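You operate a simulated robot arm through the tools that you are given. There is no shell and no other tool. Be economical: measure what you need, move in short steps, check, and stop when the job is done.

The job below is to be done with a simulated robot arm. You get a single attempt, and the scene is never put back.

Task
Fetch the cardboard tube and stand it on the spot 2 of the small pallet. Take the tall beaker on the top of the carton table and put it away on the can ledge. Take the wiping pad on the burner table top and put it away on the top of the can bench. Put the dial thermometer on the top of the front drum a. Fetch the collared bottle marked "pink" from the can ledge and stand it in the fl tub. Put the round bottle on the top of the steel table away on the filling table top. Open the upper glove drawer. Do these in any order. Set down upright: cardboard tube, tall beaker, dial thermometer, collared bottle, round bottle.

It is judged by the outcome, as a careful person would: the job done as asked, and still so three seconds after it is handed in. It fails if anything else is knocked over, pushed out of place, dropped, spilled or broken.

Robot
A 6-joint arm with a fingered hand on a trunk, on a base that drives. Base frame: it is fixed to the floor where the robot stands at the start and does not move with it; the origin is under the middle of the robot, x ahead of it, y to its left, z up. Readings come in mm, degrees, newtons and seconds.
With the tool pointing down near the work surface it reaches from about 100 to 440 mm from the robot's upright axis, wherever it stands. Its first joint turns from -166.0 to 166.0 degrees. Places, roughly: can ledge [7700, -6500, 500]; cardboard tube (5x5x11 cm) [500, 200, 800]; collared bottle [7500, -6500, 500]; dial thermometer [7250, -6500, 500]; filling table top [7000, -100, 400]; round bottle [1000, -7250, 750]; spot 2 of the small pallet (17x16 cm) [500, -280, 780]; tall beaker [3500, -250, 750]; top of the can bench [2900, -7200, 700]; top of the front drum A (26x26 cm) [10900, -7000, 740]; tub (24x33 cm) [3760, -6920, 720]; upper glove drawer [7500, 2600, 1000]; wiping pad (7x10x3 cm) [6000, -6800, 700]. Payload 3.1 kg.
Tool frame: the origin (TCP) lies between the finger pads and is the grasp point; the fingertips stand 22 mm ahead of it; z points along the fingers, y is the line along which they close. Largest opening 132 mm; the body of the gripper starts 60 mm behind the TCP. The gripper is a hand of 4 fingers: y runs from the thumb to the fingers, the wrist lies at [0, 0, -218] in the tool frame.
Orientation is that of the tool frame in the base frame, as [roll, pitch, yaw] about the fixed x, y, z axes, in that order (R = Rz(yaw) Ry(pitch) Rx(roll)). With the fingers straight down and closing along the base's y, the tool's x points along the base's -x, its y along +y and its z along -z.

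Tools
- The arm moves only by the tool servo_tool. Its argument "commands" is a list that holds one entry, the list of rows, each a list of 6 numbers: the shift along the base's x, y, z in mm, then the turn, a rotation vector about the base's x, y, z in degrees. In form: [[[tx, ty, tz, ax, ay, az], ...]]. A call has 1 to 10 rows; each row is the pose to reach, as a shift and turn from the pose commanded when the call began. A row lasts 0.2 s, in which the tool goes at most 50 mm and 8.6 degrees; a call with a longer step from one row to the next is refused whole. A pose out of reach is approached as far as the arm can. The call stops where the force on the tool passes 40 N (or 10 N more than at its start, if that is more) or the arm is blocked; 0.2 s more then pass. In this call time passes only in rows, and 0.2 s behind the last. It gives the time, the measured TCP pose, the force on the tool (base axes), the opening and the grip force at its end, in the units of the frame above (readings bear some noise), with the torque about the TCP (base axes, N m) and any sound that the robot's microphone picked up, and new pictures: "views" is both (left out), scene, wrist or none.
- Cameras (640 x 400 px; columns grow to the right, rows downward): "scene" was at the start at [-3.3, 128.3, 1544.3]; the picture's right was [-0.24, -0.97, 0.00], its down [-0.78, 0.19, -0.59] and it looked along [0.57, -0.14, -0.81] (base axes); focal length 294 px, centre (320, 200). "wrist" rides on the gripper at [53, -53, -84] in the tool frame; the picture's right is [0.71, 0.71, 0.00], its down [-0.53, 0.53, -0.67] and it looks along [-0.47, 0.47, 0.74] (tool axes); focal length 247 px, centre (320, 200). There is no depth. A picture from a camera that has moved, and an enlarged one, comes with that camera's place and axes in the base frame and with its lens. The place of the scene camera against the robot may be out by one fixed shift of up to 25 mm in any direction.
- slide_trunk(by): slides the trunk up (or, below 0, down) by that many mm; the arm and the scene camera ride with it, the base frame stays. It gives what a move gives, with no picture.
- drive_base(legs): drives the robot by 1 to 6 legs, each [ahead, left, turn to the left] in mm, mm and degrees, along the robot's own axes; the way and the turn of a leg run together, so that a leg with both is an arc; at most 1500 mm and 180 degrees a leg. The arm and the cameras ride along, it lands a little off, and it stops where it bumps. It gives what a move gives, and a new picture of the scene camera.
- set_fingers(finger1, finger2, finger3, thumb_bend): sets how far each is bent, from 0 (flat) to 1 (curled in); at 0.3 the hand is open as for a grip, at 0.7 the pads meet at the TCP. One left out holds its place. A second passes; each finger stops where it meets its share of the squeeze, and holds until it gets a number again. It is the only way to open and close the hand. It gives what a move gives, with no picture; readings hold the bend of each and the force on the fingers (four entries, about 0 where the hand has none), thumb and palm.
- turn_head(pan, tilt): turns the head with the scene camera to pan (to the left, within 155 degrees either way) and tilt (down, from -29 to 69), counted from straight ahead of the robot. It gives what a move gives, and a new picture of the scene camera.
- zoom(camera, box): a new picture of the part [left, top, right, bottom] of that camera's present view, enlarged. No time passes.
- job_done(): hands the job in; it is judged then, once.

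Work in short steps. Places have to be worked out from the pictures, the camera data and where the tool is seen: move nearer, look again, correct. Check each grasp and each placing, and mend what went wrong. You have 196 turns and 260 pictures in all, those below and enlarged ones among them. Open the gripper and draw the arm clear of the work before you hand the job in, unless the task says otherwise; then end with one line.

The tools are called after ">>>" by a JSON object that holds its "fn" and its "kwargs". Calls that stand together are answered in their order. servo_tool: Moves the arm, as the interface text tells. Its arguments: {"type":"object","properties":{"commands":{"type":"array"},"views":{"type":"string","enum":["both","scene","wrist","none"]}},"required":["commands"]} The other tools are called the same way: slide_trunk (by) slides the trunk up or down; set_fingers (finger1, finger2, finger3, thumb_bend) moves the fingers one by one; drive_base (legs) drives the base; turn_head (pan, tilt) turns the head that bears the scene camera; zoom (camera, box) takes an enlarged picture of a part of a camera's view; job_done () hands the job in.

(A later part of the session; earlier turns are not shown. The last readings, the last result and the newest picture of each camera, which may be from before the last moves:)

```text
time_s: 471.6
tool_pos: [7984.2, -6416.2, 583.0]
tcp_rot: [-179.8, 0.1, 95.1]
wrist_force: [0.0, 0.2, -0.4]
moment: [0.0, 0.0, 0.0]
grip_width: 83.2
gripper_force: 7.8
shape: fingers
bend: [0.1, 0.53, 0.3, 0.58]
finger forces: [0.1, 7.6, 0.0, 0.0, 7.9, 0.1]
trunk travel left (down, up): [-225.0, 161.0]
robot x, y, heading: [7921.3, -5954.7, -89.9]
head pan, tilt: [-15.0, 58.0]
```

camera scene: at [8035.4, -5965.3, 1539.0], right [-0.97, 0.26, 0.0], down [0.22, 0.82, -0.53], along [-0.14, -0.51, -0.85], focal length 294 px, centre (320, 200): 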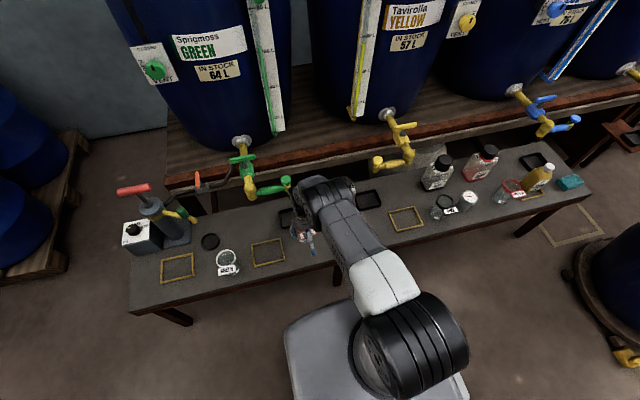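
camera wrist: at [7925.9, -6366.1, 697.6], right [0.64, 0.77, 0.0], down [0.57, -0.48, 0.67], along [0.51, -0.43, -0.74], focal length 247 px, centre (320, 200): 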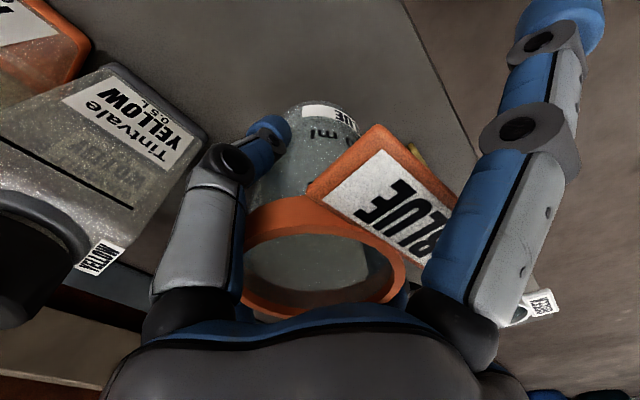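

No contact yet; I go on with small steps.

>>> {"fn": "servo_tool", "kwargs": {"commands": [[[0, 0, -4, 0, 0, 0], [0, 0, -8, 0, 0, 0], [0, 0, -12, 0, 0, 0], [0, 0, -16, 0, 0, 0], [0, 0, -20, 0, 0, 0], [0, 0, -24, 0, 0, 0]]], "views": "wrist"}}

```text
time_s: 473.0
tool_pos: [7985.3, -6415.4, 559.9]
tcp_rot: [-179.9, 0.0, 95.1]
wrist_force: [-0.5, 0.4, -0.5]
moment: [0.0, -0.01, 0.0]
grip_width: 83.2
gripper_force: 7.3
shape: fingers
bend: [0.1, 0.53, 0.3, 0.58]
finger forces: [0.0, 7.3, 0.0, 0.1, 7.9, 0.0]
trunk travel left (down, up): [-225.0, 161.0]
robot x, y, heading: [7920.9, -5957.4, -89.8]
head pan, tilt: [-15.0, 58.0]
camera wrist: at [7926.1, -6365.7, 643.6], right [0.64, 0.77, 0.0], down [0.57, -0.48, 0.67], along [0.51, -0.43, -0.75], focal length 247 px, centre (320, 200)
```

wrist: 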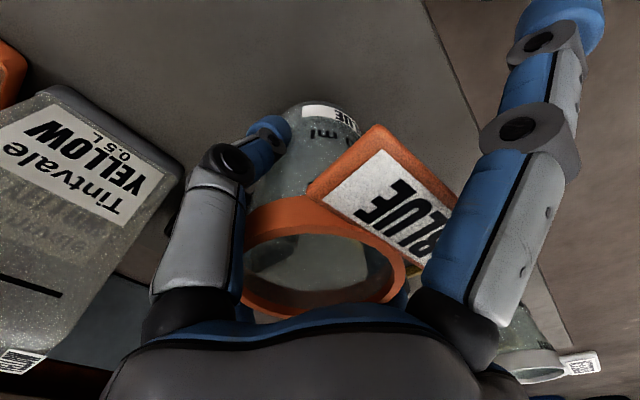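

Still free; I continue.

>>> {"fn": "servo_tool", "kwargs": {"commands": [[[0, 0, -4, 0, 0, 0], [0, 0, -8, 0, 0, 0], [0, 0, -12, 0, 0, 0], [0, 0, -16, 0, 0, 0], [0, 0, -20, 0, 0, 0], [0, 0, -24, 0, 0, 0], [0, 0, -28, 0, 0, 0], [0, 0, -32, 0, 0, 0]]], "views": "wrist"}}

```text
time_s: 474.8
tool_pos: [7983.7, -6403.6, 543.0]
tcp_rot: [-180.0, 0.0, 95.1]
wrist_force: [-0.5, -0.1, -0.4]
moment: [0.04, -0.02, 0.01]
grip_width: 83.3
gripper_force: 7.9
shape: fingers
bend: [0.1, 0.53, 0.3, 0.58]
finger forces: [0.0, 7.6, 0.0, 0.0, 7.9, 0.1]
out of reach, approached as far as the arm can: row 2, 3, 4, 5, 6, 7, 8
trunk travel left (down, up): [-225.0, 161.0]
robot x, y, heading: [7921.3, -5959.3, -89.8]
head pan, tilt: [-15.0, 58.0]
camera wrist: at [7924.8, -6353.8, 626.9], right [0.64, 0.77, 0.0], down [0.57, -0.48, 0.67], along [0.51, -0.43, -0.74], focal length 247 px, centre (320, 200)
```

wrist: 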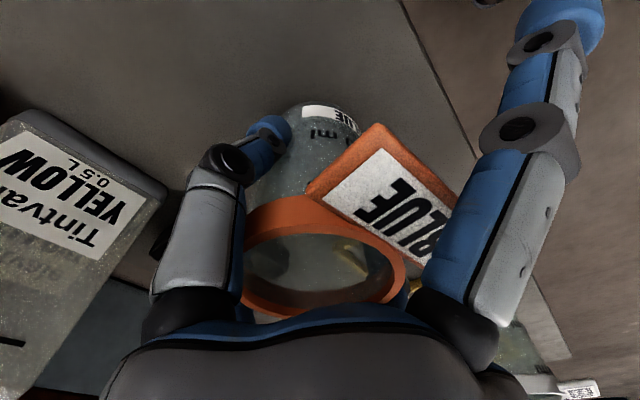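

The arm is at its low limit. I raise it 30 mm, lower the trunk 45 mm, then continue feeling down with the arm.

>>> {"fn": "servo_tool", "kwargs": {"commands": [[[0, -5, 15, 0, 0, 0], [0, -10, 32, 0, 0, 0]]], "views": "none"}}

>>> {"fn": "slide_trunk", "kwargs": {"by": -45}}

>>> {"fn": "servo_tool", "kwargs": {"commands": [[[0, 0, -4, 0, 0, 0], [0, 0, -8, 0, 0, 0], [0, 0, -12, 0, 0, 0], [0, 0, -16, 0, 0, 0], [0, 0, -20, 0, 0, 0], [0, 0, -24, 0, 0, 0], [0, 0, -28, 0, 0, 0], [0, 0, -32, 0, 0, 0]]], "views": "wrist"}}

```text
time_s: 475.4
tool_pos: [7983.2, -6412.3, 575.5]
tcp_rot: [-179.9, 0.1, 95.0]
wrist_force: [-0.4, -0.1, -2.0]
moment: [-0.02, 0.02, 0.01]
grip_width: 83.1
gripper_force: 7.1
shape: fingers
bend: [0.1, 0.53, 0.3, 0.58]
finger forces: [0.0, 7.4, 0.0, 0.1, 7.8, 0.1]
trunk travel left (down, up): [-225.0, 161.0]
robot x, y, heading: [7921.2, -5957.4, -89.6]
head pan, tilt: [-15.0, 58.0]
```

```text
time_s: 476.3
tool_pos: [7984.5, -6412.9, 532.1]
tcp_rot: [-180.0, 0.2, 95.1]
wrist_force: [-1.8, 6.3, 23.1]
moment: [0.35, -0.02, 0.04]
grip_width: 84.8
gripper_force: 14.4
shape: fingers
bend: [0.07, 0.53, 0.3, 0.59]
finger forces: [8.9, 9.0, 2.0, 0.0, 9.0, 0.0]
trunk travel left (down, up): [-180.0, 206.0]
robot x, y, heading: [7921.7, -5957.5, -90.1]
head pan, tilt: [-15.0, 58.0]
```

```text
time_s: 476.7
tool_pos: [7982.9, -6414.3, 531.8]
tcp_rot: [-180.0, 0.2, 95.1]
wrist_force: [-1.6, 8.3, 28.1]
moment: [0.53, -0.05, 0.04]
grip_width: 86.4
gripper_force: 19.4
shape: fingers
bend: [0.06, 0.53, 0.29, 0.59]
finger forces: [14.9, 9.7, 4.4, 0.0, 8.9, 0.0]
trunk travel left (down, up): [-180.0, 206.0]
robot x, y, heading: [7919.6, -5958.8, -89.7]
head pan, tilt: [-15.0, 58.0]
stopped in row 2: the force on the tool passed its limit at 44 N (the readings are from after the stop); the commanded pose is now the measured one
camera wrist: at [7925.2, -6365.2, 614.8], right [0.64, 0.77, 0.0], down [0.57, -0.47, 0.67], along [0.51, -0.43, -0.74], focal length 247 px, centre (320, 200)
```

wrist: 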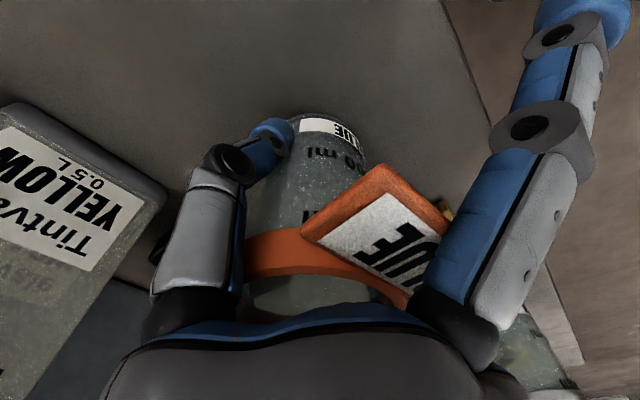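

The beaker is down on the ledge and pressed. I relieve by rising a few mm and check the force.

>>> {"fn": "servo_tool", "kwargs": {"commands": [[[0, 0, 4, 0, 0, 0]]], "views": "wrist"}}

```text
time_s: 477.1
tool_pos: [7983.8, -6413.4, 531.1]
tcp_rot: [-179.9, 0.0, 95.2]
wrist_force: [0.5, 0.6, 5.7]
moment: [0.19, 0.0, 0.01]
grip_width: 84.8
gripper_force: 11.5
shape: fingers
bend: [0.08, 0.53, 0.29, 0.59]
finger forces: [5.3, 8.0, 2.8, 0.1, 7.3, 0.0]
trunk travel left (down, up): [-180.0, 206.0]
robot x, y, heading: [7918.1, -5958.1, -89.8]
head pan, tilt: [-15.0, 58.0]
camera wrist: at [7925.0, -6364.8, 616.0], right [0.64, 0.77, 0.0], down [0.57, -0.48, 0.67], along [0.51, -0.43, -0.74], focal length 247 px, centre (320, 200)
```

wrist: 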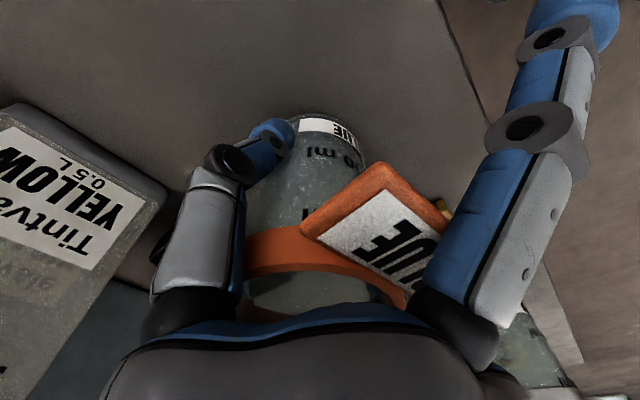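

Nearly relieved. I move finger1 off the tag and finger3 away, then ease up and open the pinch.

>>> {"fn": "set_fingers", "kwargs": {"finger1": 0.0, "finger3": 0.15}}

>>> {"fn": "set_fingers", "kwargs": {"finger2": 0.47, "thumb_bend": 0.51}}

>>> {"fn": "set_fingers", "kwargs": {"finger2": 0.3, "thumb_bend": 0.3}}

>>> {"fn": "zoom", "kwargs": {"camera": "wrist", "box": [0, 0, 640, 400]}}

```text
time_s: 478.1
tool_pos: [7983.8, -6414.1, 532.0]
tcp_rot: [-179.8, 0.0, 95.0]
wrist_force: [-0.2, 0.4, 0.3]
moment: [0.05, 0.03, -0.02]
grip_width: 89.4
gripper_force: 8.0
shape: fingers
bend: [0.01, 0.53, 0.15, 0.59]
finger forces: [1.3, 7.0, 0.0, 0.0, 7.4, 0.0]
trunk travel left (down, up): [-180.0, 206.0]
robot x, y, heading: [7923.2, -5959.3, -89.8]
head pan, tilt: [-15.0, 58.0]
```

```text
time_s: 479.1
tool_pos: [7984.6, -6415.5, 531.8]
tcp_rot: [-179.9, 0.1, 95.0]
wrist_force: [0.2, 0.5, 2.0]
moment: [-0.01, -0.02, 0.01]
grip_width: 92.7
gripper_force: 0.3
shape: fingers
bend: [0.01, 0.47, 0.15, 0.51]
finger forces: [1.1, 0.0, 0.0, 0.0, 0.0, 0.0]
trunk travel left (down, up): [-180.0, 206.0]
robot x, y, heading: [7919.2, -5955.7, -89.7]
head pan, tilt: [-15.0, 58.0]
```

```text
time_s: 480.1
tool_pos: [7983.8, -6415.3, 532.2]
tcp_rot: [-179.9, 0.2, 95.0]
wrist_force: [0.1, 0.4, 0.8]
moment: [0.06, -0.05, -0.02]
grip_width: 108.4
gripper_force: 0.2
shape: fingers
bend: [0.01, 0.3, 0.15, 0.3]
finger forces: [1.1, 0.1, 0.1, 0.1, 0.0, 0.0]
trunk travel left (down, up): [-180.0, 206.0]
robot x, y, heading: [7921.0, -5959.7, -89.6]
head pan, tilt: [-15.0, 58.0]
```

```text
1.00 times, centred on (320, 200) of wrist (not enlarged: the box is as wide or as high as the picture)
camera zoom: at [7925.1, -6365.3, 616.4], right [0.64, 0.77, 0.0], down [0.57, -0.48, 0.67], along [0.51, -0.43, -0.74], focal length 247 px, centre (320, 200)
```

zoom: 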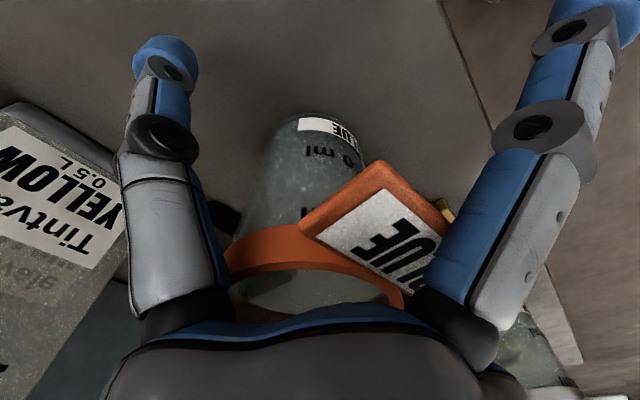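

Released; finger1 still brushes the tag, so I shift 8 mm toward +y, then rise straight up.

>>> {"fn": "servo_tool", "kwargs": {"commands": [[[0, 4, 0, 0, 0, 0], [0, 8, 0, 0, 0, 0], [0, 9, 20, 0, 0, 0], [0, 9, 50, 0, 0, 0], [0, 9, 90, 0, 0, 0], [0, 9, 135, 0, 0, 0], [0, 9, 180, 0, 0, 0], [0, 9, 220, 0, 0, 0]]], "views": "both"}}

```text
time_s: 481.9
tool_pos: [7983.3, -6404.7, 752.2]
tcp_rot: [-179.9, 0.0, 95.0]
wrist_force: [-0.1, 0.7, -0.7]
moment: [-0.03, -0.02, 0.03]
grip_width: 108.2
gripper_force: 0.0
shape: fingers
bend: [0.01, 0.3, 0.15, 0.3]
finger forces: [0.1, 0.1, 0.0, 0.1, 0.1, 0.0]
trunk travel left (down, up): [-180.0, 206.0]
robot x, y, heading: [7919.6, -5957.4, -89.8]
head pan, tilt: [-15.0, 58.0]
camera scene: at [8035.3, -5964.5, 1494.6], right [-0.97, 0.26, 0.0], down [0.22, 0.82, -0.53], along [-0.14, -0.51, -0.85], focal length 294 px, centre (320, 200)
camera wrist: at [7925.4, -6355.3, 836.9], right [0.64, 0.77, 0.0], down [0.57, -0.48, 0.67], along [0.51, -0.43, -0.74], focal length 247 px, centre (320, 200)
```

scene: 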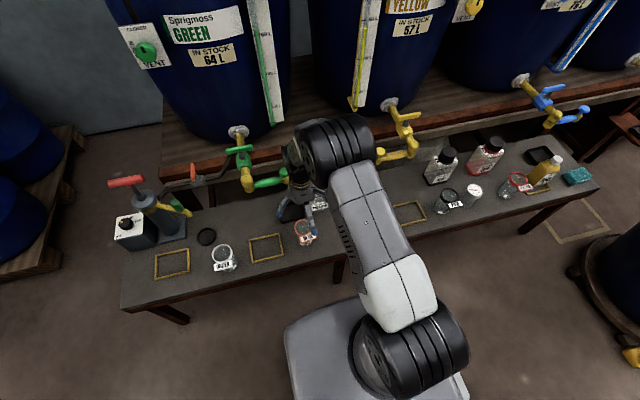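
wrist: 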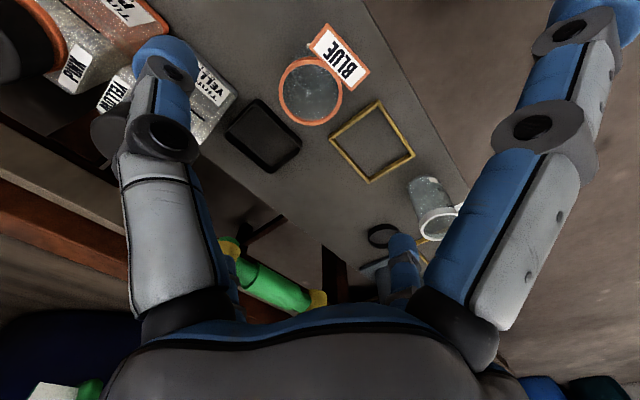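

The beaker stands on the ledge. Now I zoom on the bottles to the right to identify the collared "pink" bottle.

>>> {"fn": "zoom", "kwargs": {"camera": "scene", "box": [400, 120, 610, 260]}}

>>> {"fn": "zoom", "kwargs": {"camera": "wrist", "box": [0, 0, 250, 150]}}

```text
2.86 times, centred on (505, 190) of scene
camera zoom: at [8035.3, -5964.5, 1494.6], right [-0.97, 0.26, 0.0], down [0.22, 0.82, -0.53], along [-0.14, -0.51, -0.85], focal length 840 px, centre (-209, 229)
```

zoom: 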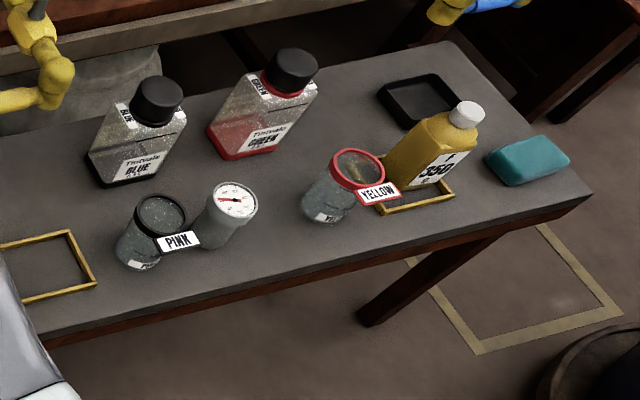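

```text
2.56 times, centred on (125, 75) of wrist
camera zoom: at [7925.4, -6355.3, 836.9], right [0.64, 0.77, 0.0], down [0.57, -0.48, 0.67], along [0.51, -0.43, -0.74], focal length 632 px, centre (819, 520)
```

zoom: 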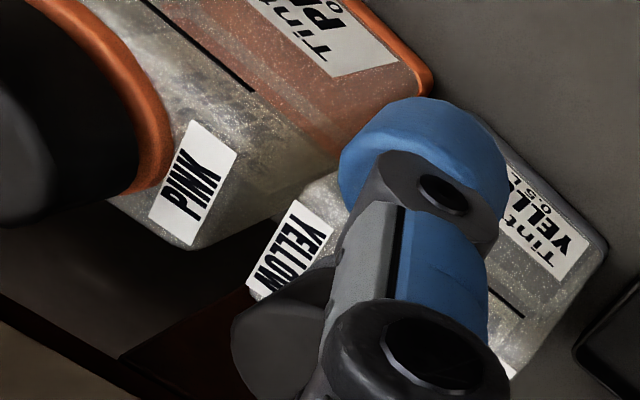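

The PINK bottle is the orange-collared one beside YELLOW (≈7790, -6533). First the thermometer at ≈(7265, -6424): I retract and drive to in front of it.

>>> {"fn": "servo_tool", "kwargs": {"commands": [[[0, 20, 40, 0, 0, 0], [-5, 60, 60, 0, 0, 0], [-15, 105, 70, 0, 0, -4], [-30, 150, 80, 0, 0, -8], [-45, 195, 80, 0, 0, -8]]], "views": "none"}}

>>> {"fn": "drive_base", "kwargs": {"legs": [[0, -660, 0]]}}

>>> {"fn": "set_fingers", "kwargs": {"finger1": 0.3, "finger2": 0.3, "finger3": 0.3, "thumb_bend": 0.3}}

>>> {"fn": "servo_tool", "kwargs": {"commands": [[[0, -40, 0, 0, 0, 0], [0, -80, -20, 0, 0, 0], [0, -115, -50, 0, 0, 0]]], "views": "both"}}

```text
time_s: 483.1
tool_pos: [7938.0, -6210.4, 833.0]
tcp_rot: [-179.8, 0.2, 87.0]
wrist_force: [0.4, 0.7, -0.9]
moment: [0.01, 0.01, 0.05]
grip_width: 108.4
gripper_force: 0.1
shape: fingers
bend: [0.01, 0.3, 0.15, 0.3]
finger forces: [0.0, 0.1, 0.0, 0.1, 0.1, 0.0]
trunk travel left (down, up): [-180.0, 206.0]
robot x, y, heading: [7922.9, -5959.0, -89.8]
head pan, tilt: [-15.0, 58.0]
```

```text
time_s: 486.8
tool_pos: [7280.5, -6215.8, 833.4]
tcp_rot: [-179.9, 0.0, 87.5]
wrist_force: [-0.4, 0.7, -0.3]
moment: [0.02, 0.01, 0.01]
grip_width: 108.4
gripper_force: 0.0
shape: fingers
bend: [0.01, 0.3, 0.15, 0.3]
finger forces: [0.1, 0.1, 0.0, 0.1, 0.1, 0.1]
trunk travel left (down, up): [-180.0, 206.0]
robot x, y, heading: [7256.1, -5963.2, -89.3]
head pan, tilt: [-15.0, 58.0]
camera scene: at [7374.5, -5968.4, 1494.7], right [-0.97, 0.25, 0.0], down [0.21, 0.82, -0.53], along [-0.13, -0.51, -0.85], focal length 294 px, centre (320, 200)
```

scene: 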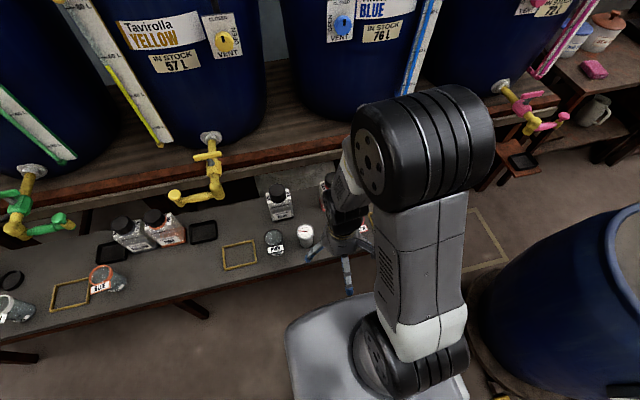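

```text
time_s: 487.8
tool_pos: [7279.8, -6214.9, 832.0]
tcp_rot: [-179.9, 0.1, 87.5]
wrist_force: [-0.8, 0.1, -0.5]
moment: [-0.02, -0.03, -0.02]
grip_width: 87.9
gripper_force: 0.1
shape: fingers
bend: [0.3, 0.3, 0.3, 0.3]
finger forces: [0.0, 0.0, 0.0, 0.1, 0.0, 0.1]
trunk travel left (down, up): [-180.0, 206.0]
robot x, y, heading: [7260.8, -5964.6, -89.4]
head pan, tilt: [-15.0, 58.0]
```

```text
time_s: 488.6
tool_pos: [7279.3, -6330.8, 783.1]
tcp_rot: [-179.9, 0.1, 87.4]
wrist_force: [-0.6, 0.4, 0.2]
moment: [0.02, -0.01, 0.0]
grip_width: 87.8
gripper_force: 0.0
shape: fingers
bend: [0.3, 0.3, 0.3, 0.3]
finger forces: [0.1, 0.0, 0.0, 0.0, 0.0, 0.0]
trunk travel left (down, up): [-180.0, 206.0]
robot x, y, heading: [7254.7, -5964.8, -89.4]
head pan, tilt: [-15.0, 58.0]
camera scene: at [7375.2, -5969.6, 1494.6], right [-0.97, 0.25, 0.0], down [0.21, 0.82, -0.53], along [-0.13, -0.51, -0.85], focal length 294 px, centre (320, 200)
camera wrist: at [7228.2, -6274.4, 866.0], right [0.74, 0.68, 0.0], down [0.5, -0.55, 0.67], along [0.45, -0.49, -0.74], focal length 247 px, centre (320, 200)
```

scene: 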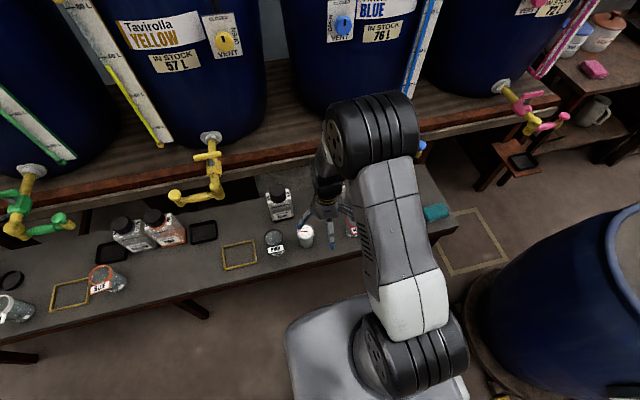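
wrist: 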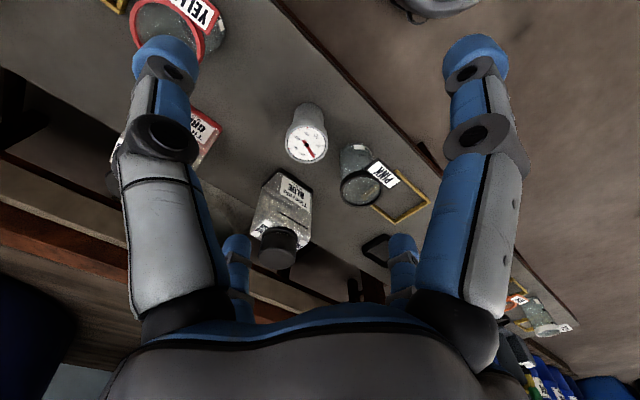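

The thermometer is at ≈(7335, -6419), top z≈548, with the PINK cup and BLUE bottle close by. I rotate the hand ~42° so the fingers pass between them, narrow the opening, lower the trunk 40 mm and move above it.

>>> {"fn": "set_fingers", "kwargs": {"finger1": 0.37, "finger2": 0.37, "finger3": 0.37, "thumb_bend": 0.37}}

>>> {"fn": "slide_trunk", "kwargs": {"by": -50}}

>>> {"fn": "servo_tool", "kwargs": {"commands": [[[11, -18, 0, 0, 0, 8.4], [22, -36, 0, 0, 0, 16.8], [33, -54, 0, 0, 0, 25.2], [44, -72, 0, 0, 0, 33.6], [56, -88, -20, 0, 0, 42]]], "views": "both"}}

```text
time_s: 489.6
tool_pos: [7279.6, -6329.5, 781.9]
tcp_rot: [-179.9, 0.1, 87.5]
wrist_force: [-0.9, -0.1, 0.6]
moment: [0.0, 0.0, 0.05]
grip_width: 72.2
gripper_force: 0.0
shape: fingers
bend: [0.37, 0.37, 0.37, 0.37]
finger forces: [0.0, 0.0, 0.0, 0.1, 0.1, 0.0]
trunk travel left (down, up): [-180.0, 206.0]
robot x, y, heading: [7263.3, -5959.8, -89.4]
head pan, tilt: [-15.0, 58.0]
```

```text
time_s: 490.5
tool_pos: [7279.1, -6328.9, 732.4]
tcp_rot: [-179.9, 0.2, 87.5]
wrist_force: [0.2, 0.0, -0.3]
moment: [0.02, 0.02, 0.01]
grip_width: 72.2
gripper_force: 0.1
shape: fingers
bend: [0.37, 0.37, 0.37, 0.37]
finger forces: [0.0, 0.0, 0.1, 0.0, 0.0, 0.0]
trunk travel left (down, up): [-130.0, 256.0]
robot x, y, heading: [7257.0, -5961.6, -89.5]
head pan, tilt: [-15.0, 58.0]
```

```text
time_s: 491.7
tool_pos: [7335.5, -6418.5, 712.2]
tcp_rot: [-179.9, 0.1, 129.8]
wrist_force: [1.0, -0.1, -0.7]
moment: [-0.02, -0.03, 0.0]
grip_width: 72.0
gripper_force: 0.1
shape: fingers
bend: [0.37, 0.37, 0.37, 0.37]
finger forces: [0.0, 0.0, 0.0, 0.0, 0.1, 0.0]
trunk travel left (down, up): [-130.0, 256.0]
robot x, y, heading: [7259.0, -5959.5, -89.2]
head pan, tilt: [-15.0, 58.0]
camera scene: at [7375.4, -5969.0, 1444.6], right [-0.97, 0.25, 0.0], down [0.21, 0.82, -0.53], along [-0.13, -0.51, -0.85], focal length 294 px, centre (320, 200)
camera wrist: at [7260.2, -6410.1, 796.1], right [0.09, 1.0, 0.0], down [0.74, -0.07, 0.67], along [0.67, -0.06, -0.74], focal length 247 px, centre (320, 200)
```

scene: 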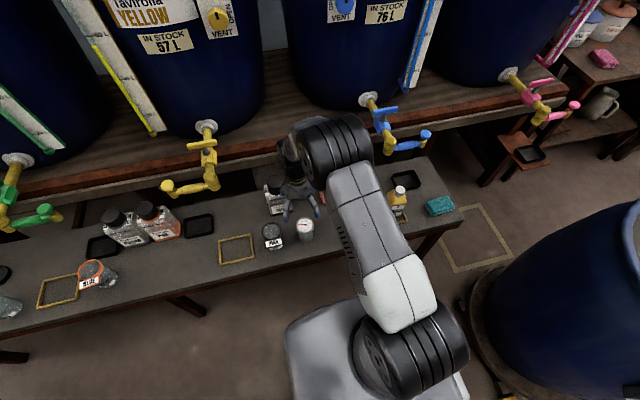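
wrist: 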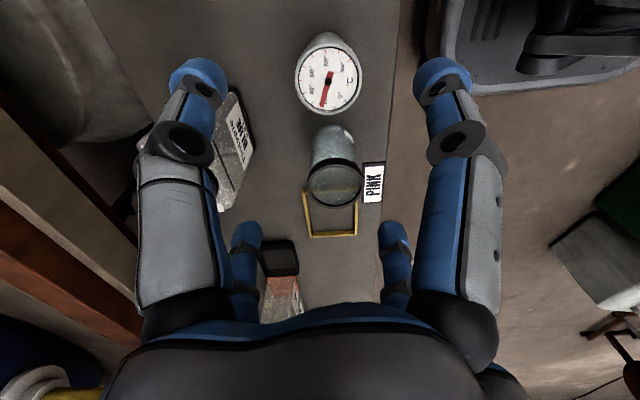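

Well placed: fingers are diagonal to the neighbours; the thermometer is 7 mm toward +y. I correct and descend to z≈575 for a check.

>>> {"fn": "servo_tool", "kwargs": {"commands": [[[-1, 4, -40, 0, 0, 0], [-2, 7, -80, 0, 0, 0], [-2, 7, -115, 0, 0, 0], [-2, 7, -138, 0, 0, 0]]], "views": "wrist"}}

```text
time_s: 492.7
tool_pos: [7332.5, -6410.5, 574.2]
tcp_rot: [-179.9, 0.0, 129.5]
wrist_force: [0.1, 0.6, 0.0]
moment: [0.06, 0.0, -0.01]
grip_width: 71.9
gripper_force: 0.1
shape: fingers
bend: [0.37, 0.37, 0.37, 0.37]
finger forces: [0.0, 0.1, 0.0, 0.0, 0.0, 0.0]
trunk travel left (down, up): [-130.0, 256.0]
robot x, y, heading: [7258.5, -5963.4, -89.2]
head pan, tilt: [-15.0, 58.0]
camera wrist: at [7257.4, -6402.4, 658.1], right [0.1, 1.0, 0.0], down [0.74, -0.07, 0.67], along [0.67, -0.07, -0.74], focal length 247 px, centre (320, 200)
```

wrist: 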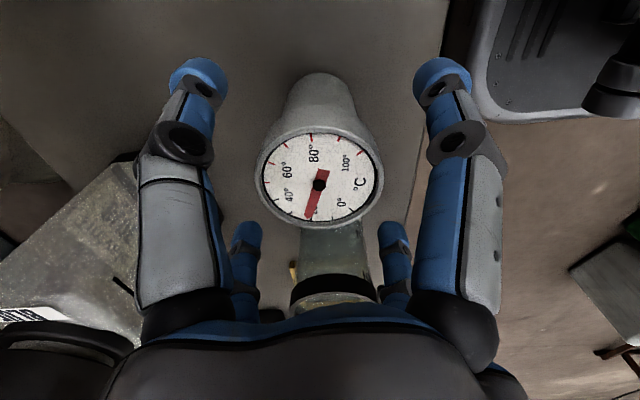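

Centred. I descend another 62 mm and close the four fingers on the body.

>>> {"fn": "servo_tool", "kwargs": {"commands": [[[1, 0, -25, 0, 0, 0], [2, 0, -45, 0, 0, 0], [2, 0, -60, 0, 0, 0]]], "views": "wrist"}}

```text
time_s: 493.5
tool_pos: [7334.6, -6410.9, 516.0]
tcp_rot: [-179.9, 0.3, 129.5]
wrist_force: [-2.2, -0.7, 12.5]
moment: [0.03, 0.17, 0.01]
grip_width: 72.2
gripper_force: 6.0
shape: fingers
bend: [0.37, 0.37, 0.37, 0.37]
finger forces: [4.8, 0.0, 0.1, 0.1, 6.2, 0.1]
trunk travel left (down, up): [-130.0, 256.0]
robot x, y, heading: [7257.3, -5960.8, -89.5]
head pan, tilt: [-15.0, 58.0]
camera wrist: at [7259.4, -6402.7, 600.1], right [0.1, 1.0, -0.01], down [0.74, -0.07, 0.67], along [0.67, -0.07, -0.74], focal length 247 px, centre (320, 200)
```

wrist: 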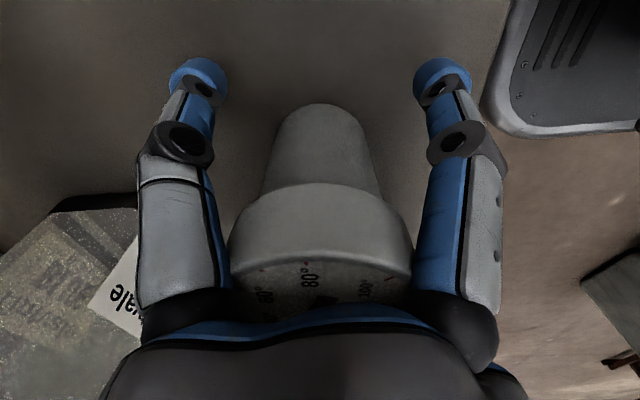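

Finger1 and thumb touch the wide head: the object sits a bit toward -x. I rise slightly, shift 5 mm to -x and open a touch.

>>> {"fn": "servo_tool", "kwargs": {"commands": [[[-2, 0, 6, 0, 0, 0], [-6, 0, 6, 0, 0, 0]]], "views": "none"}}

>>> {"fn": "set_fingers", "kwargs": {"finger1": 0.32, "finger2": 0.34, "finger3": 0.34, "thumb_bend": 0.32}}

>>> {"fn": "servo_tool", "kwargs": {"commands": [[[0, 0, -5, 0, 0, 0], [0, 0, -10, 0, 0, 0]]], "views": "wrist"}}

```text
time_s: 494.1
tool_pos: [7329.7, -6410.8, 520.5]
tcp_rot: [-179.8, 0.1, 129.5]
wrist_force: [0.1, -0.5, -0.7]
moment: [-0.01, -0.01, 0.0]
grip_width: 72.1
gripper_force: 0.1
shape: fingers
bend: [0.37, 0.37, 0.37, 0.37]
finger forces: [0.0, 0.0, 0.1, 0.1, 0.0, 0.0]
trunk travel left (down, up): [-130.0, 256.0]
robot x, y, heading: [7260.0, -5961.9, -89.5]
head pan, tilt: [-15.0, 58.0]
```

```text
time_s: 495.1
tool_pos: [7329.2, -6410.6, 520.9]
tcp_rot: [-179.9, 0.1, 129.5]
wrist_force: [-1.1, 0.2, 0.3]
moment: [-0.01, 0.02, 0.01]
grip_width: 82.9
gripper_force: 0.1
shape: fingers
bend: [0.32, 0.34, 0.34, 0.32]
finger forces: [0.1, 0.0, 0.0, 0.0, 0.0, 0.0]
trunk travel left (down, up): [-130.0, 256.0]
robot x, y, heading: [7263.6, -5963.0, -89.6]
head pan, tilt: [-15.0, 58.0]
```

```text
time_s: 495.7
tool_pos: [7329.4, -6410.4, 511.0]
tcp_rot: [-180.0, 0.1, 129.5]
wrist_force: [-0.9, 1.5, 4.0]
moment: [0.03, 0.01, -0.01]
grip_width: 82.9
gripper_force: 1.8
shape: fingers
bend: [0.32, 0.34, 0.34, 0.32]
finger forces: [3.2, 0.0, 0.0, 0.1, 0.1, 0.0]
trunk travel left (down, up): [-130.0, 256.0]
robot x, y, heading: [7260.2, -5963.1, -89.4]
head pan, tilt: [-15.0, 58.0]
camera wrist: at [7253.9, -6402.0, 594.8], right [0.1, 1.0, 0.0], down [0.74, -0.07, 0.67], along [0.67, -0.07, -0.74], focal length 247 px, centre (320, 200)
```

wrist: 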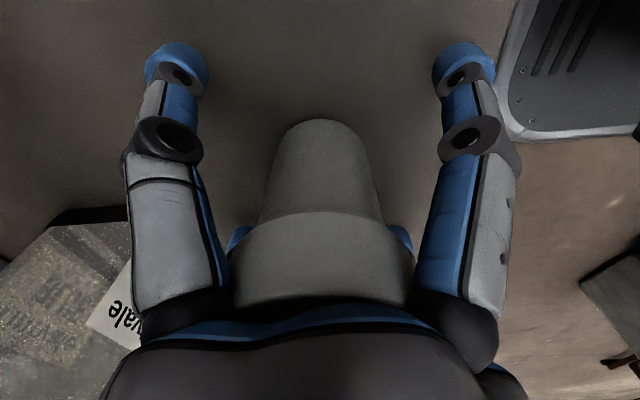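

Only finger1 touches lightly. I shift 3 mm toward it, rise 2 mm, then close.

>>> {"fn": "servo_tool", "kwargs": {"commands": [[[-2, 3, 2, 0, 0, 0]]], "views": "none"}}

>>> {"fn": "set_fingers", "kwargs": {"finger1": 0.7, "finger2": 0.7, "finger3": 0.7, "thumb_bend": 0.7}}

>>> {"fn": "servo_tool", "kwargs": {"commands": [[[0, 0, 6, 0, 0, 0], [0, 0, 15, 0, 0, 0], [0, 0, 30, 0, 0, 0]]], "views": "both"}}

```text
time_s: 496.1
tool_pos: [7327.5, -6407.4, 513.7]
tcp_rot: [-179.9, 0.1, 129.5]
wrist_force: [0.1, -0.9, 0.3]
moment: [0.07, 0.02, -0.02]
grip_width: 83.0
gripper_force: 0.3
shape: fingers
bend: [0.32, 0.34, 0.34, 0.32]
finger forces: [0.0, 0.0, 0.3, 0.1, 0.0, 0.0]
trunk travel left (down, up): [-130.0, 256.0]
robot x, y, heading: [7265.3, -5961.2, -89.5]
head pan, tilt: [-15.0, 58.0]
```

```text
time_s: 497.1
tool_pos: [7327.5, -6407.8, 512.7]
tcp_rot: [-179.9, 0.1, 129.6]
wrist_force: [0.1, 0.0, -0.2]
moment: [0.01, -0.02, 0.01]
grip_width: 24.7
gripper_force: 19.9
shape: fingers
bend: [0.57, 0.58, 0.58, 0.58]
finger forces: [8.5, 9.1, 8.2, 0.0, 13.9, 0.0]
trunk travel left (down, up): [-130.0, 256.0]
robot x, y, heading: [7259.7, -5962.3, -89.7]
head pan, tilt: [-15.0, 58.0]
```

```text
time_s: 497.9
tool_pos: [7328.5, -6407.0, 542.6]
tcp_rot: [-180.0, 0.1, 129.5]
wrist_force: [-0.6, -0.2, -1.6]
moment: [-0.02, 0.01, -0.02]
grip_width: 24.6
gripper_force: 19.8
shape: fingers
bend: [0.57, 0.58, 0.58, 0.58]
finger forces: [8.5, 9.0, 8.2, 0.1, 14.0, 0.0]
trunk travel left (down, up): [-130.0, 256.0]
robot x, y, heading: [7262.0, -5962.2, -89.4]
head pan, tilt: [-15.0, 58.0]
camera scene: at [7375.2, -5968.5, 1444.6], right [-0.97, 0.25, 0.0], down [0.21, 0.82, -0.53], along [-0.13, -0.51, -0.85], focal length 294 px, centre (320, 200)
camera wrist: at [7252.2, -6399.2, 626.9], right [0.1, 1.0, 0.0], down [0.74, -0.07, 0.67], along [0.67, -0.07, -0.74], focal length 247 px, centre (320, 200)
```

scene: 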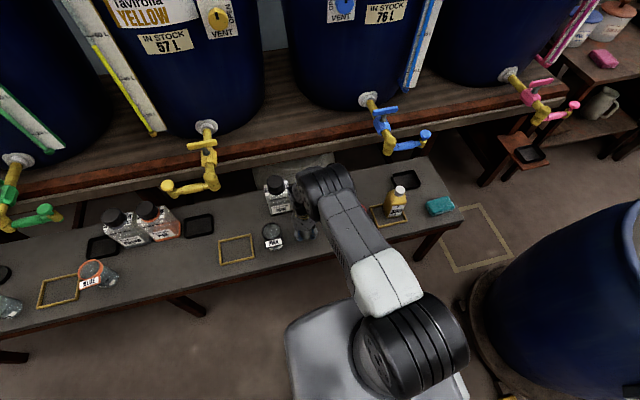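
wrist: 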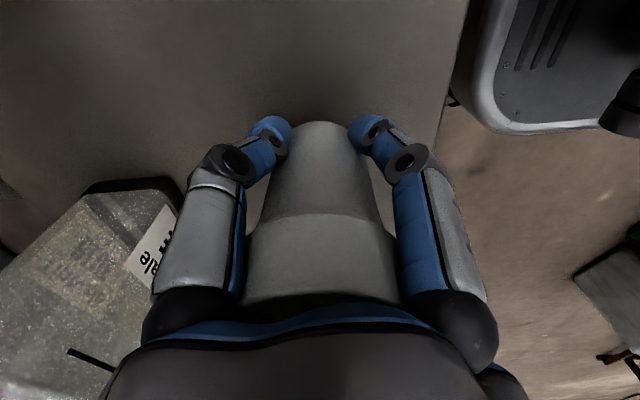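

The thermometer is held. I lift, retract, raise the trunk back up, and drive toward +x to look for front drum A.

>>> {"fn": "servo_tool", "kwargs": {"commands": [[[0, 0, 40, 0, 0, 0], [0, 0, 85, 0, 0, 0], [0, 10, 130, 0, 0, 0], [-5, 50, 150, 0, 0, 0], [-15, 95, 160, 0, 0, -6], [-30, 140, 170, 0, 0, -14], [-45, 185, 170, 0, 0, -22]]], "views": "none"}}

>>> {"fn": "slide_trunk", "kwargs": {"by": 95}}

>>> {"fn": "drive_base", "kwargs": {"legs": [[-300, 0, 0], [0, 1300, 0], [0, 1200, 0]]}}

>>> {"fn": "turn_head", "kwargs": {"pan": 15, "tilt": 28}}

```text
time_s: 499.5
tool_pos: [7283.3, -6221.2, 714.6]
tcp_rot: [-179.9, 0.3, 107.5]
wrist_force: [0.4, 0.0, -1.9]
moment: [-0.01, 0.0, 0.02]
grip_width: 24.2
gripper_force: 19.4
shape: fingers
bend: [0.57, 0.58, 0.58, 0.59]
finger forces: [8.3, 9.4, 8.3, 0.0, 13.5, 0.1]
trunk travel left (down, up): [-130.0, 256.0]
robot x, y, heading: [7259.2, -5961.2, -89.4]
head pan, tilt: [-15.0, 58.0]
```

```text
time_s: 500.8
tool_pos: [7282.7, -6223.3, 807.8]
tcp_rot: [-179.9, 0.1, 107.5]
wrist_force: [-1.2, 0.2, -2.2]
moment: [-0.02, 0.02, 0.02]
grip_width: 24.1
gripper_force: 19.9
shape: fingers
bend: [0.57, 0.58, 0.58, 0.59]
finger forces: [8.3, 9.4, 8.3, 0.0, 13.5, 0.0]
trunk travel left (down, up): [-225.0, 161.0]
robot x, y, heading: [7260.4, -5964.3, -89.8]
head pan, tilt: [-15.0, 58.0]
```

```text
time_s: 514.6
tool_pos: [9776.2, -5872.2, 807.8]
tcp_rot: [-180.0, 0.1, 108.3]
wrist_force: [0.1, -0.1, -2.0]
moment: [-0.02, -0.01, -0.02]
grip_width: 24.0
gripper_force: 19.9
shape: fingers
bend: [0.57, 0.58, 0.58, 0.59]
finger forces: [8.4, 9.4, 8.3, 0.1, 13.5, 0.0]
trunk travel left (down, up): [-225.0, 161.0]
robot x, y, heading: [9748.8, -5614.3, -88.7]
head pan, tilt: [-15.0, 58.0]
camera scene: at [9863.7, -5616.9, 1539.0], right [-0.97, 0.23, 0.0], down [0.2, 0.82, -0.53], along [-0.12, -0.52, -0.85], focal length 294 px, centre (320, 200)
```

scene: 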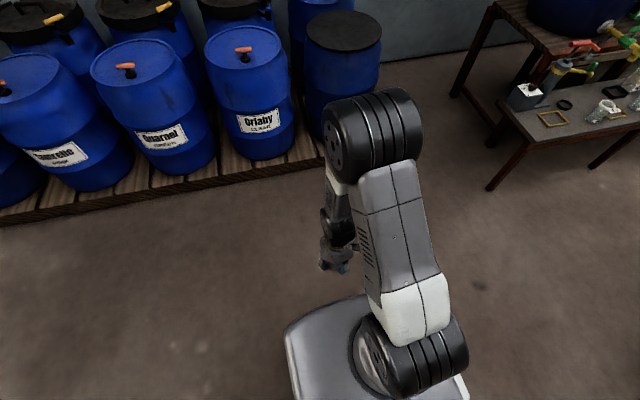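

```text
time_s: 515.5
tool_pos: [9775.0, -5872.4, 807.2]
tcp_rot: [-180.0, 0.1, 108.3]
wrist_force: [0.7, 1.5, -1.7]
moment: [0.04, 0.02, 0.0]
grip_width: 24.2
gripper_force: 20.0
shape: fingers
bend: [0.57, 0.58, 0.58, 0.59]
finger forces: [8.4, 9.3, 8.3, 0.0, 13.5, 0.1]
trunk travel left (down, up): [-225.0, 161.0]
robot x, y, heading: [9746.8, -5611.4, -88.7]
head pan, tilt: [15.0, 28.0]
camera scene: at [9905.1, -5637.4, 1581.9], right [-0.96, -0.28, 0.0], down [-0.13, 0.45, -0.88], along [0.25, -0.85, -0.47], focal length 294 px, centre (320, 200)
```

scene: 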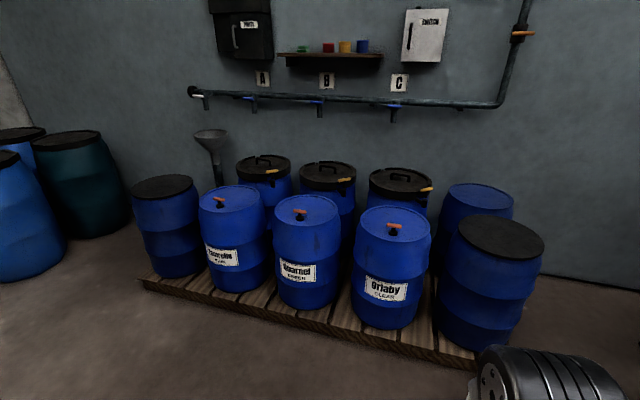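

Front drum A is the left of the three labelled drums (under the "A" plate), top near (10870, -7010). I drive in front of it and look down on its top.

>>> {"fn": "drive_base", "kwargs": {"legs": [[0, 1110, -1.3], [880, 0, 0]]}}

>>> {"fn": "turn_head", "kwargs": {"pan": -15, "tilt": 50}}

>>> {"fn": "zoom", "kwargs": {"camera": "scene", "box": [200, 100, 420, 260]}}

```text
time_s: 525.5
tool_pos: [10888.5, -6741.3, 807.2]
tcp_rot: [-179.9, 0.1, 107.3]
wrist_force: [-0.3, -0.1, -1.4]
moment: [0.02, -0.01, 0.04]
grip_width: 24.1
gripper_force: 19.9
shape: fingers
bend: [0.57, 0.58, 0.58, 0.59]
finger forces: [8.3, 9.4, 8.3, 0.0, 13.4, 0.0]
trunk travel left (down, up): [-225.0, 161.0]
robot x, y, heading: [10864.9, -6480.6, -89.5]
head pan, tilt: [15.0, 28.0]
camera scene: at [11022.1, -6509.3, 1581.9], right [-0.96, -0.26, 0.0], down [-0.12, 0.45, -0.88], along [0.23, -0.85, -0.47], focal length 294 px, centre (320, 200)
```

scene: 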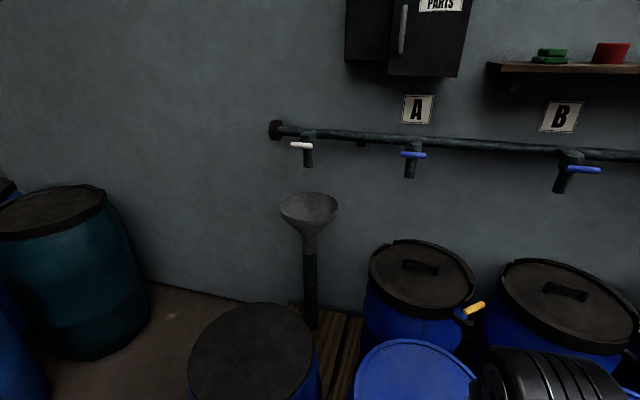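

```text
time_s: 526.5
tool_pos: [10887.6, -6741.0, 808.1]
tcp_rot: [-179.8, 0.2, 107.3]
wrist_force: [0.7, 0.1, -1.7]
moment: [0.01, -0.02, 0.03]
grip_width: 24.1
gripper_force: 19.0
shape: fingers
bend: [0.57, 0.58, 0.58, 0.59]
finger forces: [8.4, 9.4, 8.2, 0.0, 13.4, 0.0]
trunk travel left (down, up): [-225.0, 161.0]
robot x, y, heading: [10865.6, -6480.9, -89.7]
head pan, tilt: [-15.0, 50.0]
camera scene: at [10978.5, -6495.4, 1549.3], right [-0.97, 0.25, 0.0], down [0.19, 0.74, -0.64], along [-0.16, -0.62, -0.77], focal length 294 px, centre (320, 200)
```

scene: 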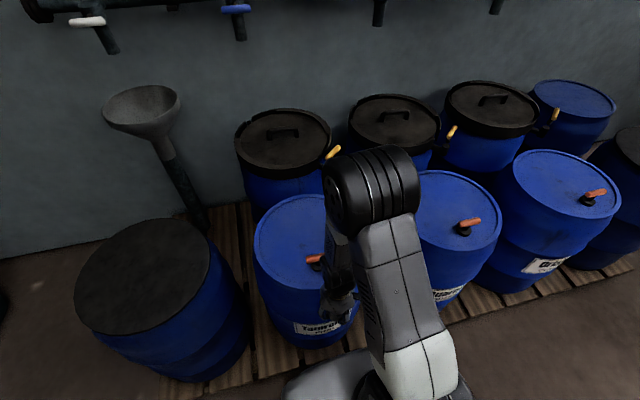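

```text
2.50 times, centred on (310, 180) of scene
camera zoom: at [10978.5, -6495.4, 1549.3], right [-0.97, 0.25, 0.0], down [0.19, 0.74, -0.64], along [-0.16, -0.62, -0.77], focal length 735 px, centre (345, 250)
```

zoom: 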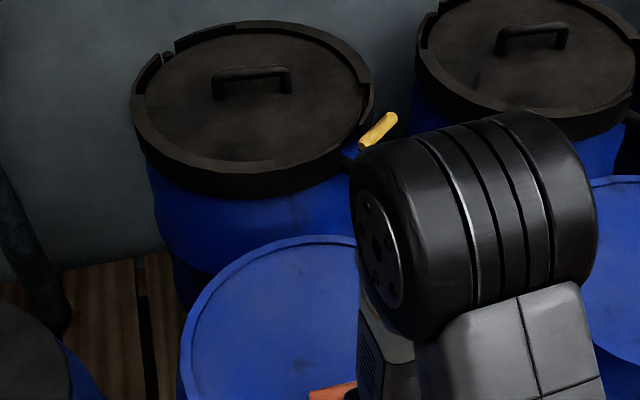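

The drum top has an orange bung on its front part; free area behind/left of it. I drive 55 nearer and 35 left, raise and extend the arm, and look with the wrist camera.

>>> {"fn": "servo_tool", "kwargs": {"commands": [[[0, 0, 45, 0, 0, 0], [0, 0, 90, 0, 0, 0], [0, 0, 130, 0, 0, 0]]], "views": "none"}}

>>> {"fn": "drive_base", "kwargs": {"legs": [[55, 35, 0]]}}

>>> {"fn": "servo_tool", "kwargs": {"commands": [[[0, -45, 0, 0, 0, 0], [0, -90, 0, 0, 0, 0], [0, -130, 0, 0, 0, 0]]], "views": "both"}}

```text
time_s: 527.3
tool_pos: [10888.4, -6742.3, 938.2]
tcp_rot: [-179.9, 0.1, 107.3]
wrist_force: [0.3, 0.5, -1.5]
moment: [0.01, -0.01, 0.02]
grip_width: 23.8
gripper_force: 19.5
shape: fingers
bend: [0.57, 0.58, 0.58, 0.59]
finger forces: [8.3, 9.7, 8.3, 0.0, 13.2, 0.0]
trunk travel left (down, up): [-225.0, 161.0]
robot x, y, heading: [10865.9, -6480.5, -89.5]
head pan, tilt: [-15.0, 50.0]
```

```text
time_s: 528.1
tool_pos: [10894.6, -6749.5, 937.5]
tcp_rot: [-179.8, 0.0, 106.9]
wrist_force: [0.2, 0.9, -1.7]
moment: [-0.01, -0.01, -0.01]
grip_width: 23.9
gripper_force: 19.8
shape: fingers
bend: [0.57, 0.58, 0.58, 0.59]
finger forces: [8.3, 9.7, 8.2, 0.1, 13.2, 0.0]
trunk travel left (down, up): [-225.0, 161.0]
robot x, y, heading: [10872.2, -6486.3, -90.1]
head pan, tilt: [-15.0, 50.0]
stopped in leg 1: the robot was blocked; the commanded pose is now the measured one
camera scene: at [10987.1, -6505.2, 1549.1], right [-0.97, 0.26, 0.0], down [0.2, 0.74, -0.64], along [-0.17, -0.62, -0.77], focal length 294 px, centre (320, 200)
```

scene: 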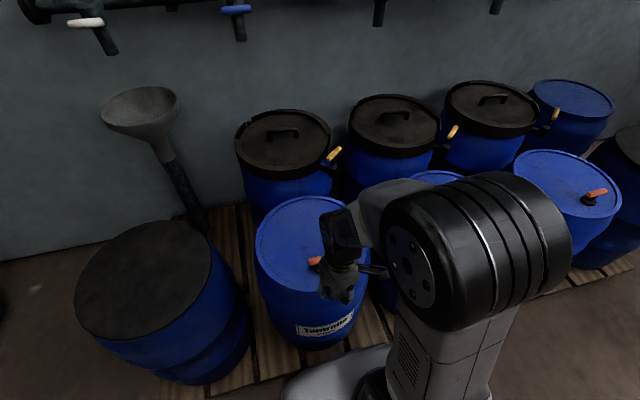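

```text
time_s: 528.9
tool_pos: [10893.0, -6879.8, 936.5]
tcp_rot: [-179.9, 0.0, 106.8]
wrist_force: [0.3, 0.3, -1.9]
moment: [-0.01, -0.04, 0.01]
grip_width: 23.9
gripper_force: 19.5
shape: fingers
bend: [0.57, 0.58, 0.58, 0.59]
finger forces: [8.3, 10.0, 8.3, 0.1, 13.1, 0.0]
trunk travel left (down, up): [-225.0, 161.0]
robot x, y, heading: [10873.4, -6490.2, -90.2]
head pan, tilt: [-15.0, 50.0]
camera scene: at [10985.9, -6505.8, 1549.2], right [-0.97, 0.26, 0.0], down [0.2, 0.74, -0.64], along [-0.17, -0.62, -0.77], focal length 294 px, centre (320, 200)
camera wrist: at [10826.5, -6844.2, 1021.6], right [0.47, 0.88, 0.0], down [0.66, -0.35, 0.67], along [0.59, -0.32, -0.74], focal length 247 px, centre (320, 200)
```

scene: 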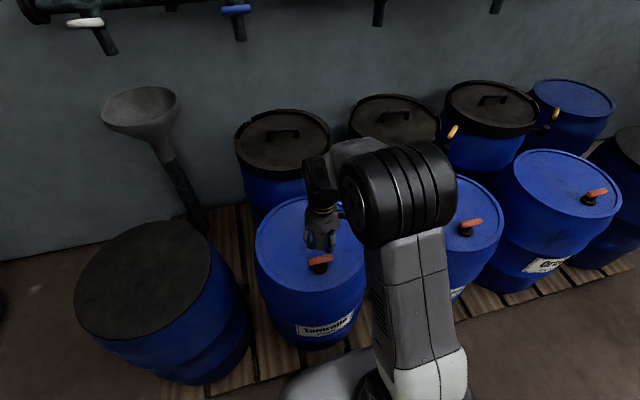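
wrist: 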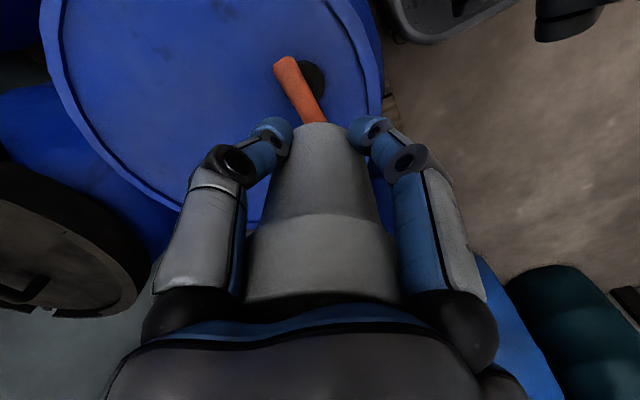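

Bung handle runs along x at y≈-6900; drum centre ≈(10890, -6992). I'll set the thermometer behind the bung at (10895, -6990), turning the hand ~28° so no finger points at the bung.

>>> {"fn": "servo_tool", "kwargs": {"commands": [[[0, -30, 0, 0, 0, 7], [1, -60, 0, 0, 0, 14], [2, -90, -20, 0, 0, 21], [2, -110, -50, 0, 0, 28], [2, -110, -85, 0, 0, 28]]], "views": "both"}}

```text
time_s: 530.1
tool_pos: [10895.5, -6990.5, 853.2]
tcp_rot: [-179.9, 0.1, 134.8]
wrist_force: [0.2, 0.6, -1.7]
moment: [-0.03, -0.01, 0.01]
grip_width: 23.7
gripper_force: 19.8
shape: fingers
bend: [0.57, 0.58, 0.58, 0.59]
finger forces: [8.2, 10.0, 8.3, 0.0, 13.0, 0.0]
trunk travel left (down, up): [-225.0, 161.0]
robot x, y, heading: [10866.6, -6486.8, -90.0]
head pan, tilt: [-15.0, 50.0]
camera scene: at [10985.8, -6504.8, 1549.2], right [-0.97, 0.26, 0.0], down [0.2, 0.74, -0.64], along [-0.17, -0.62, -0.77], focal length 294 px, centre (320, 200)
camera wrist: at [10820.3, -6989.0, 936.2], right [0.0, 1.0, 0.0], down [0.74, 0.0, 0.67], along [0.67, 0.0, -0.74], focal length 247 px, centre (320, 200)
```

scene: 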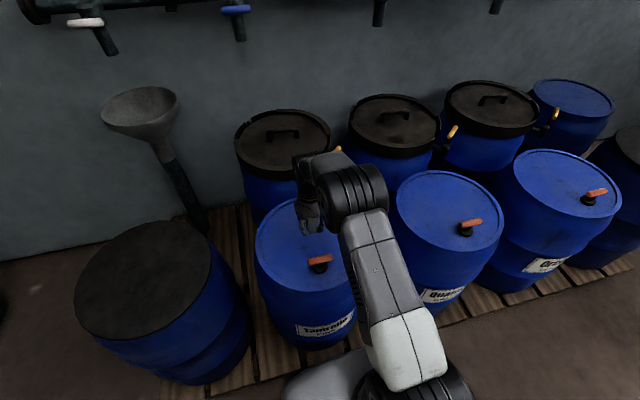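
wrist: 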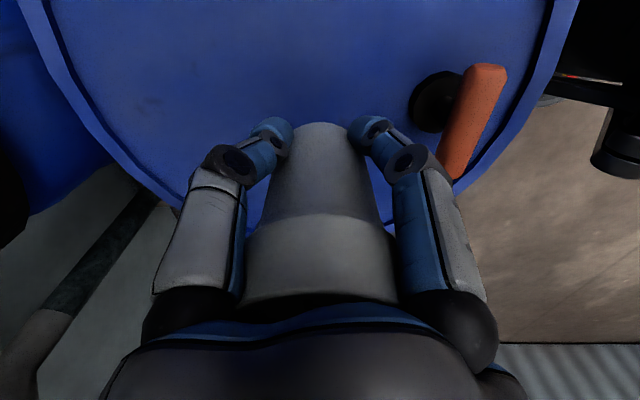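

The spot is clear of the bung and well inside the rim. I descend in small steps to contact.

>>> {"fn": "servo_tool", "kwargs": {"commands": [[[0, 0, -20, 0, 0, 0], [0, 0, -35, 0, 0, 0], [0, 0, -43, 0, 0, 0], [0, 0, -47, 0, 0, 0], [0, 0, -51, 0, 0, 0], [0, 0, -55, 0, 0, 0], [0, 0, -59, 0, 0, 0], [0, 0, -63, 0, 0, 0]]], "views": "wrist"}}

```text
time_s: 531.9
tool_pos: [10896.2, -6990.3, 789.3]
tcp_rot: [-179.9, 0.2, 134.8]
wrist_force: [-0.1, -0.1, -2.4]
moment: [0.0, 0.0, 0.02]
grip_width: 23.5
gripper_force: 19.9
shape: fingers
bend: [0.57, 0.58, 0.58, 0.59]
finger forces: [8.1, 10.1, 8.3, 0.0, 12.9, 0.1]
trunk travel left (down, up): [-225.0, 161.0]
robot x, y, heading: [10872.4, -6486.1, -90.1]
head pan, tilt: [-15.0, 50.0]
camera wrist: at [10819.8, -6988.9, 873.7], right [0.0, 1.0, 0.0], down [0.74, 0.0, 0.67], along [0.67, 0.0, -0.74], focal length 247 px, centre (320, 200)
```

wrist: 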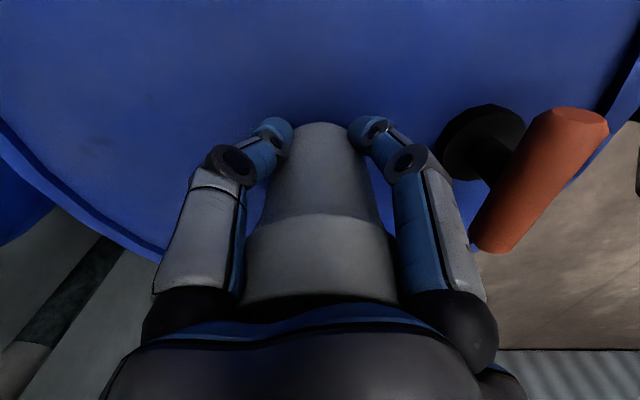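

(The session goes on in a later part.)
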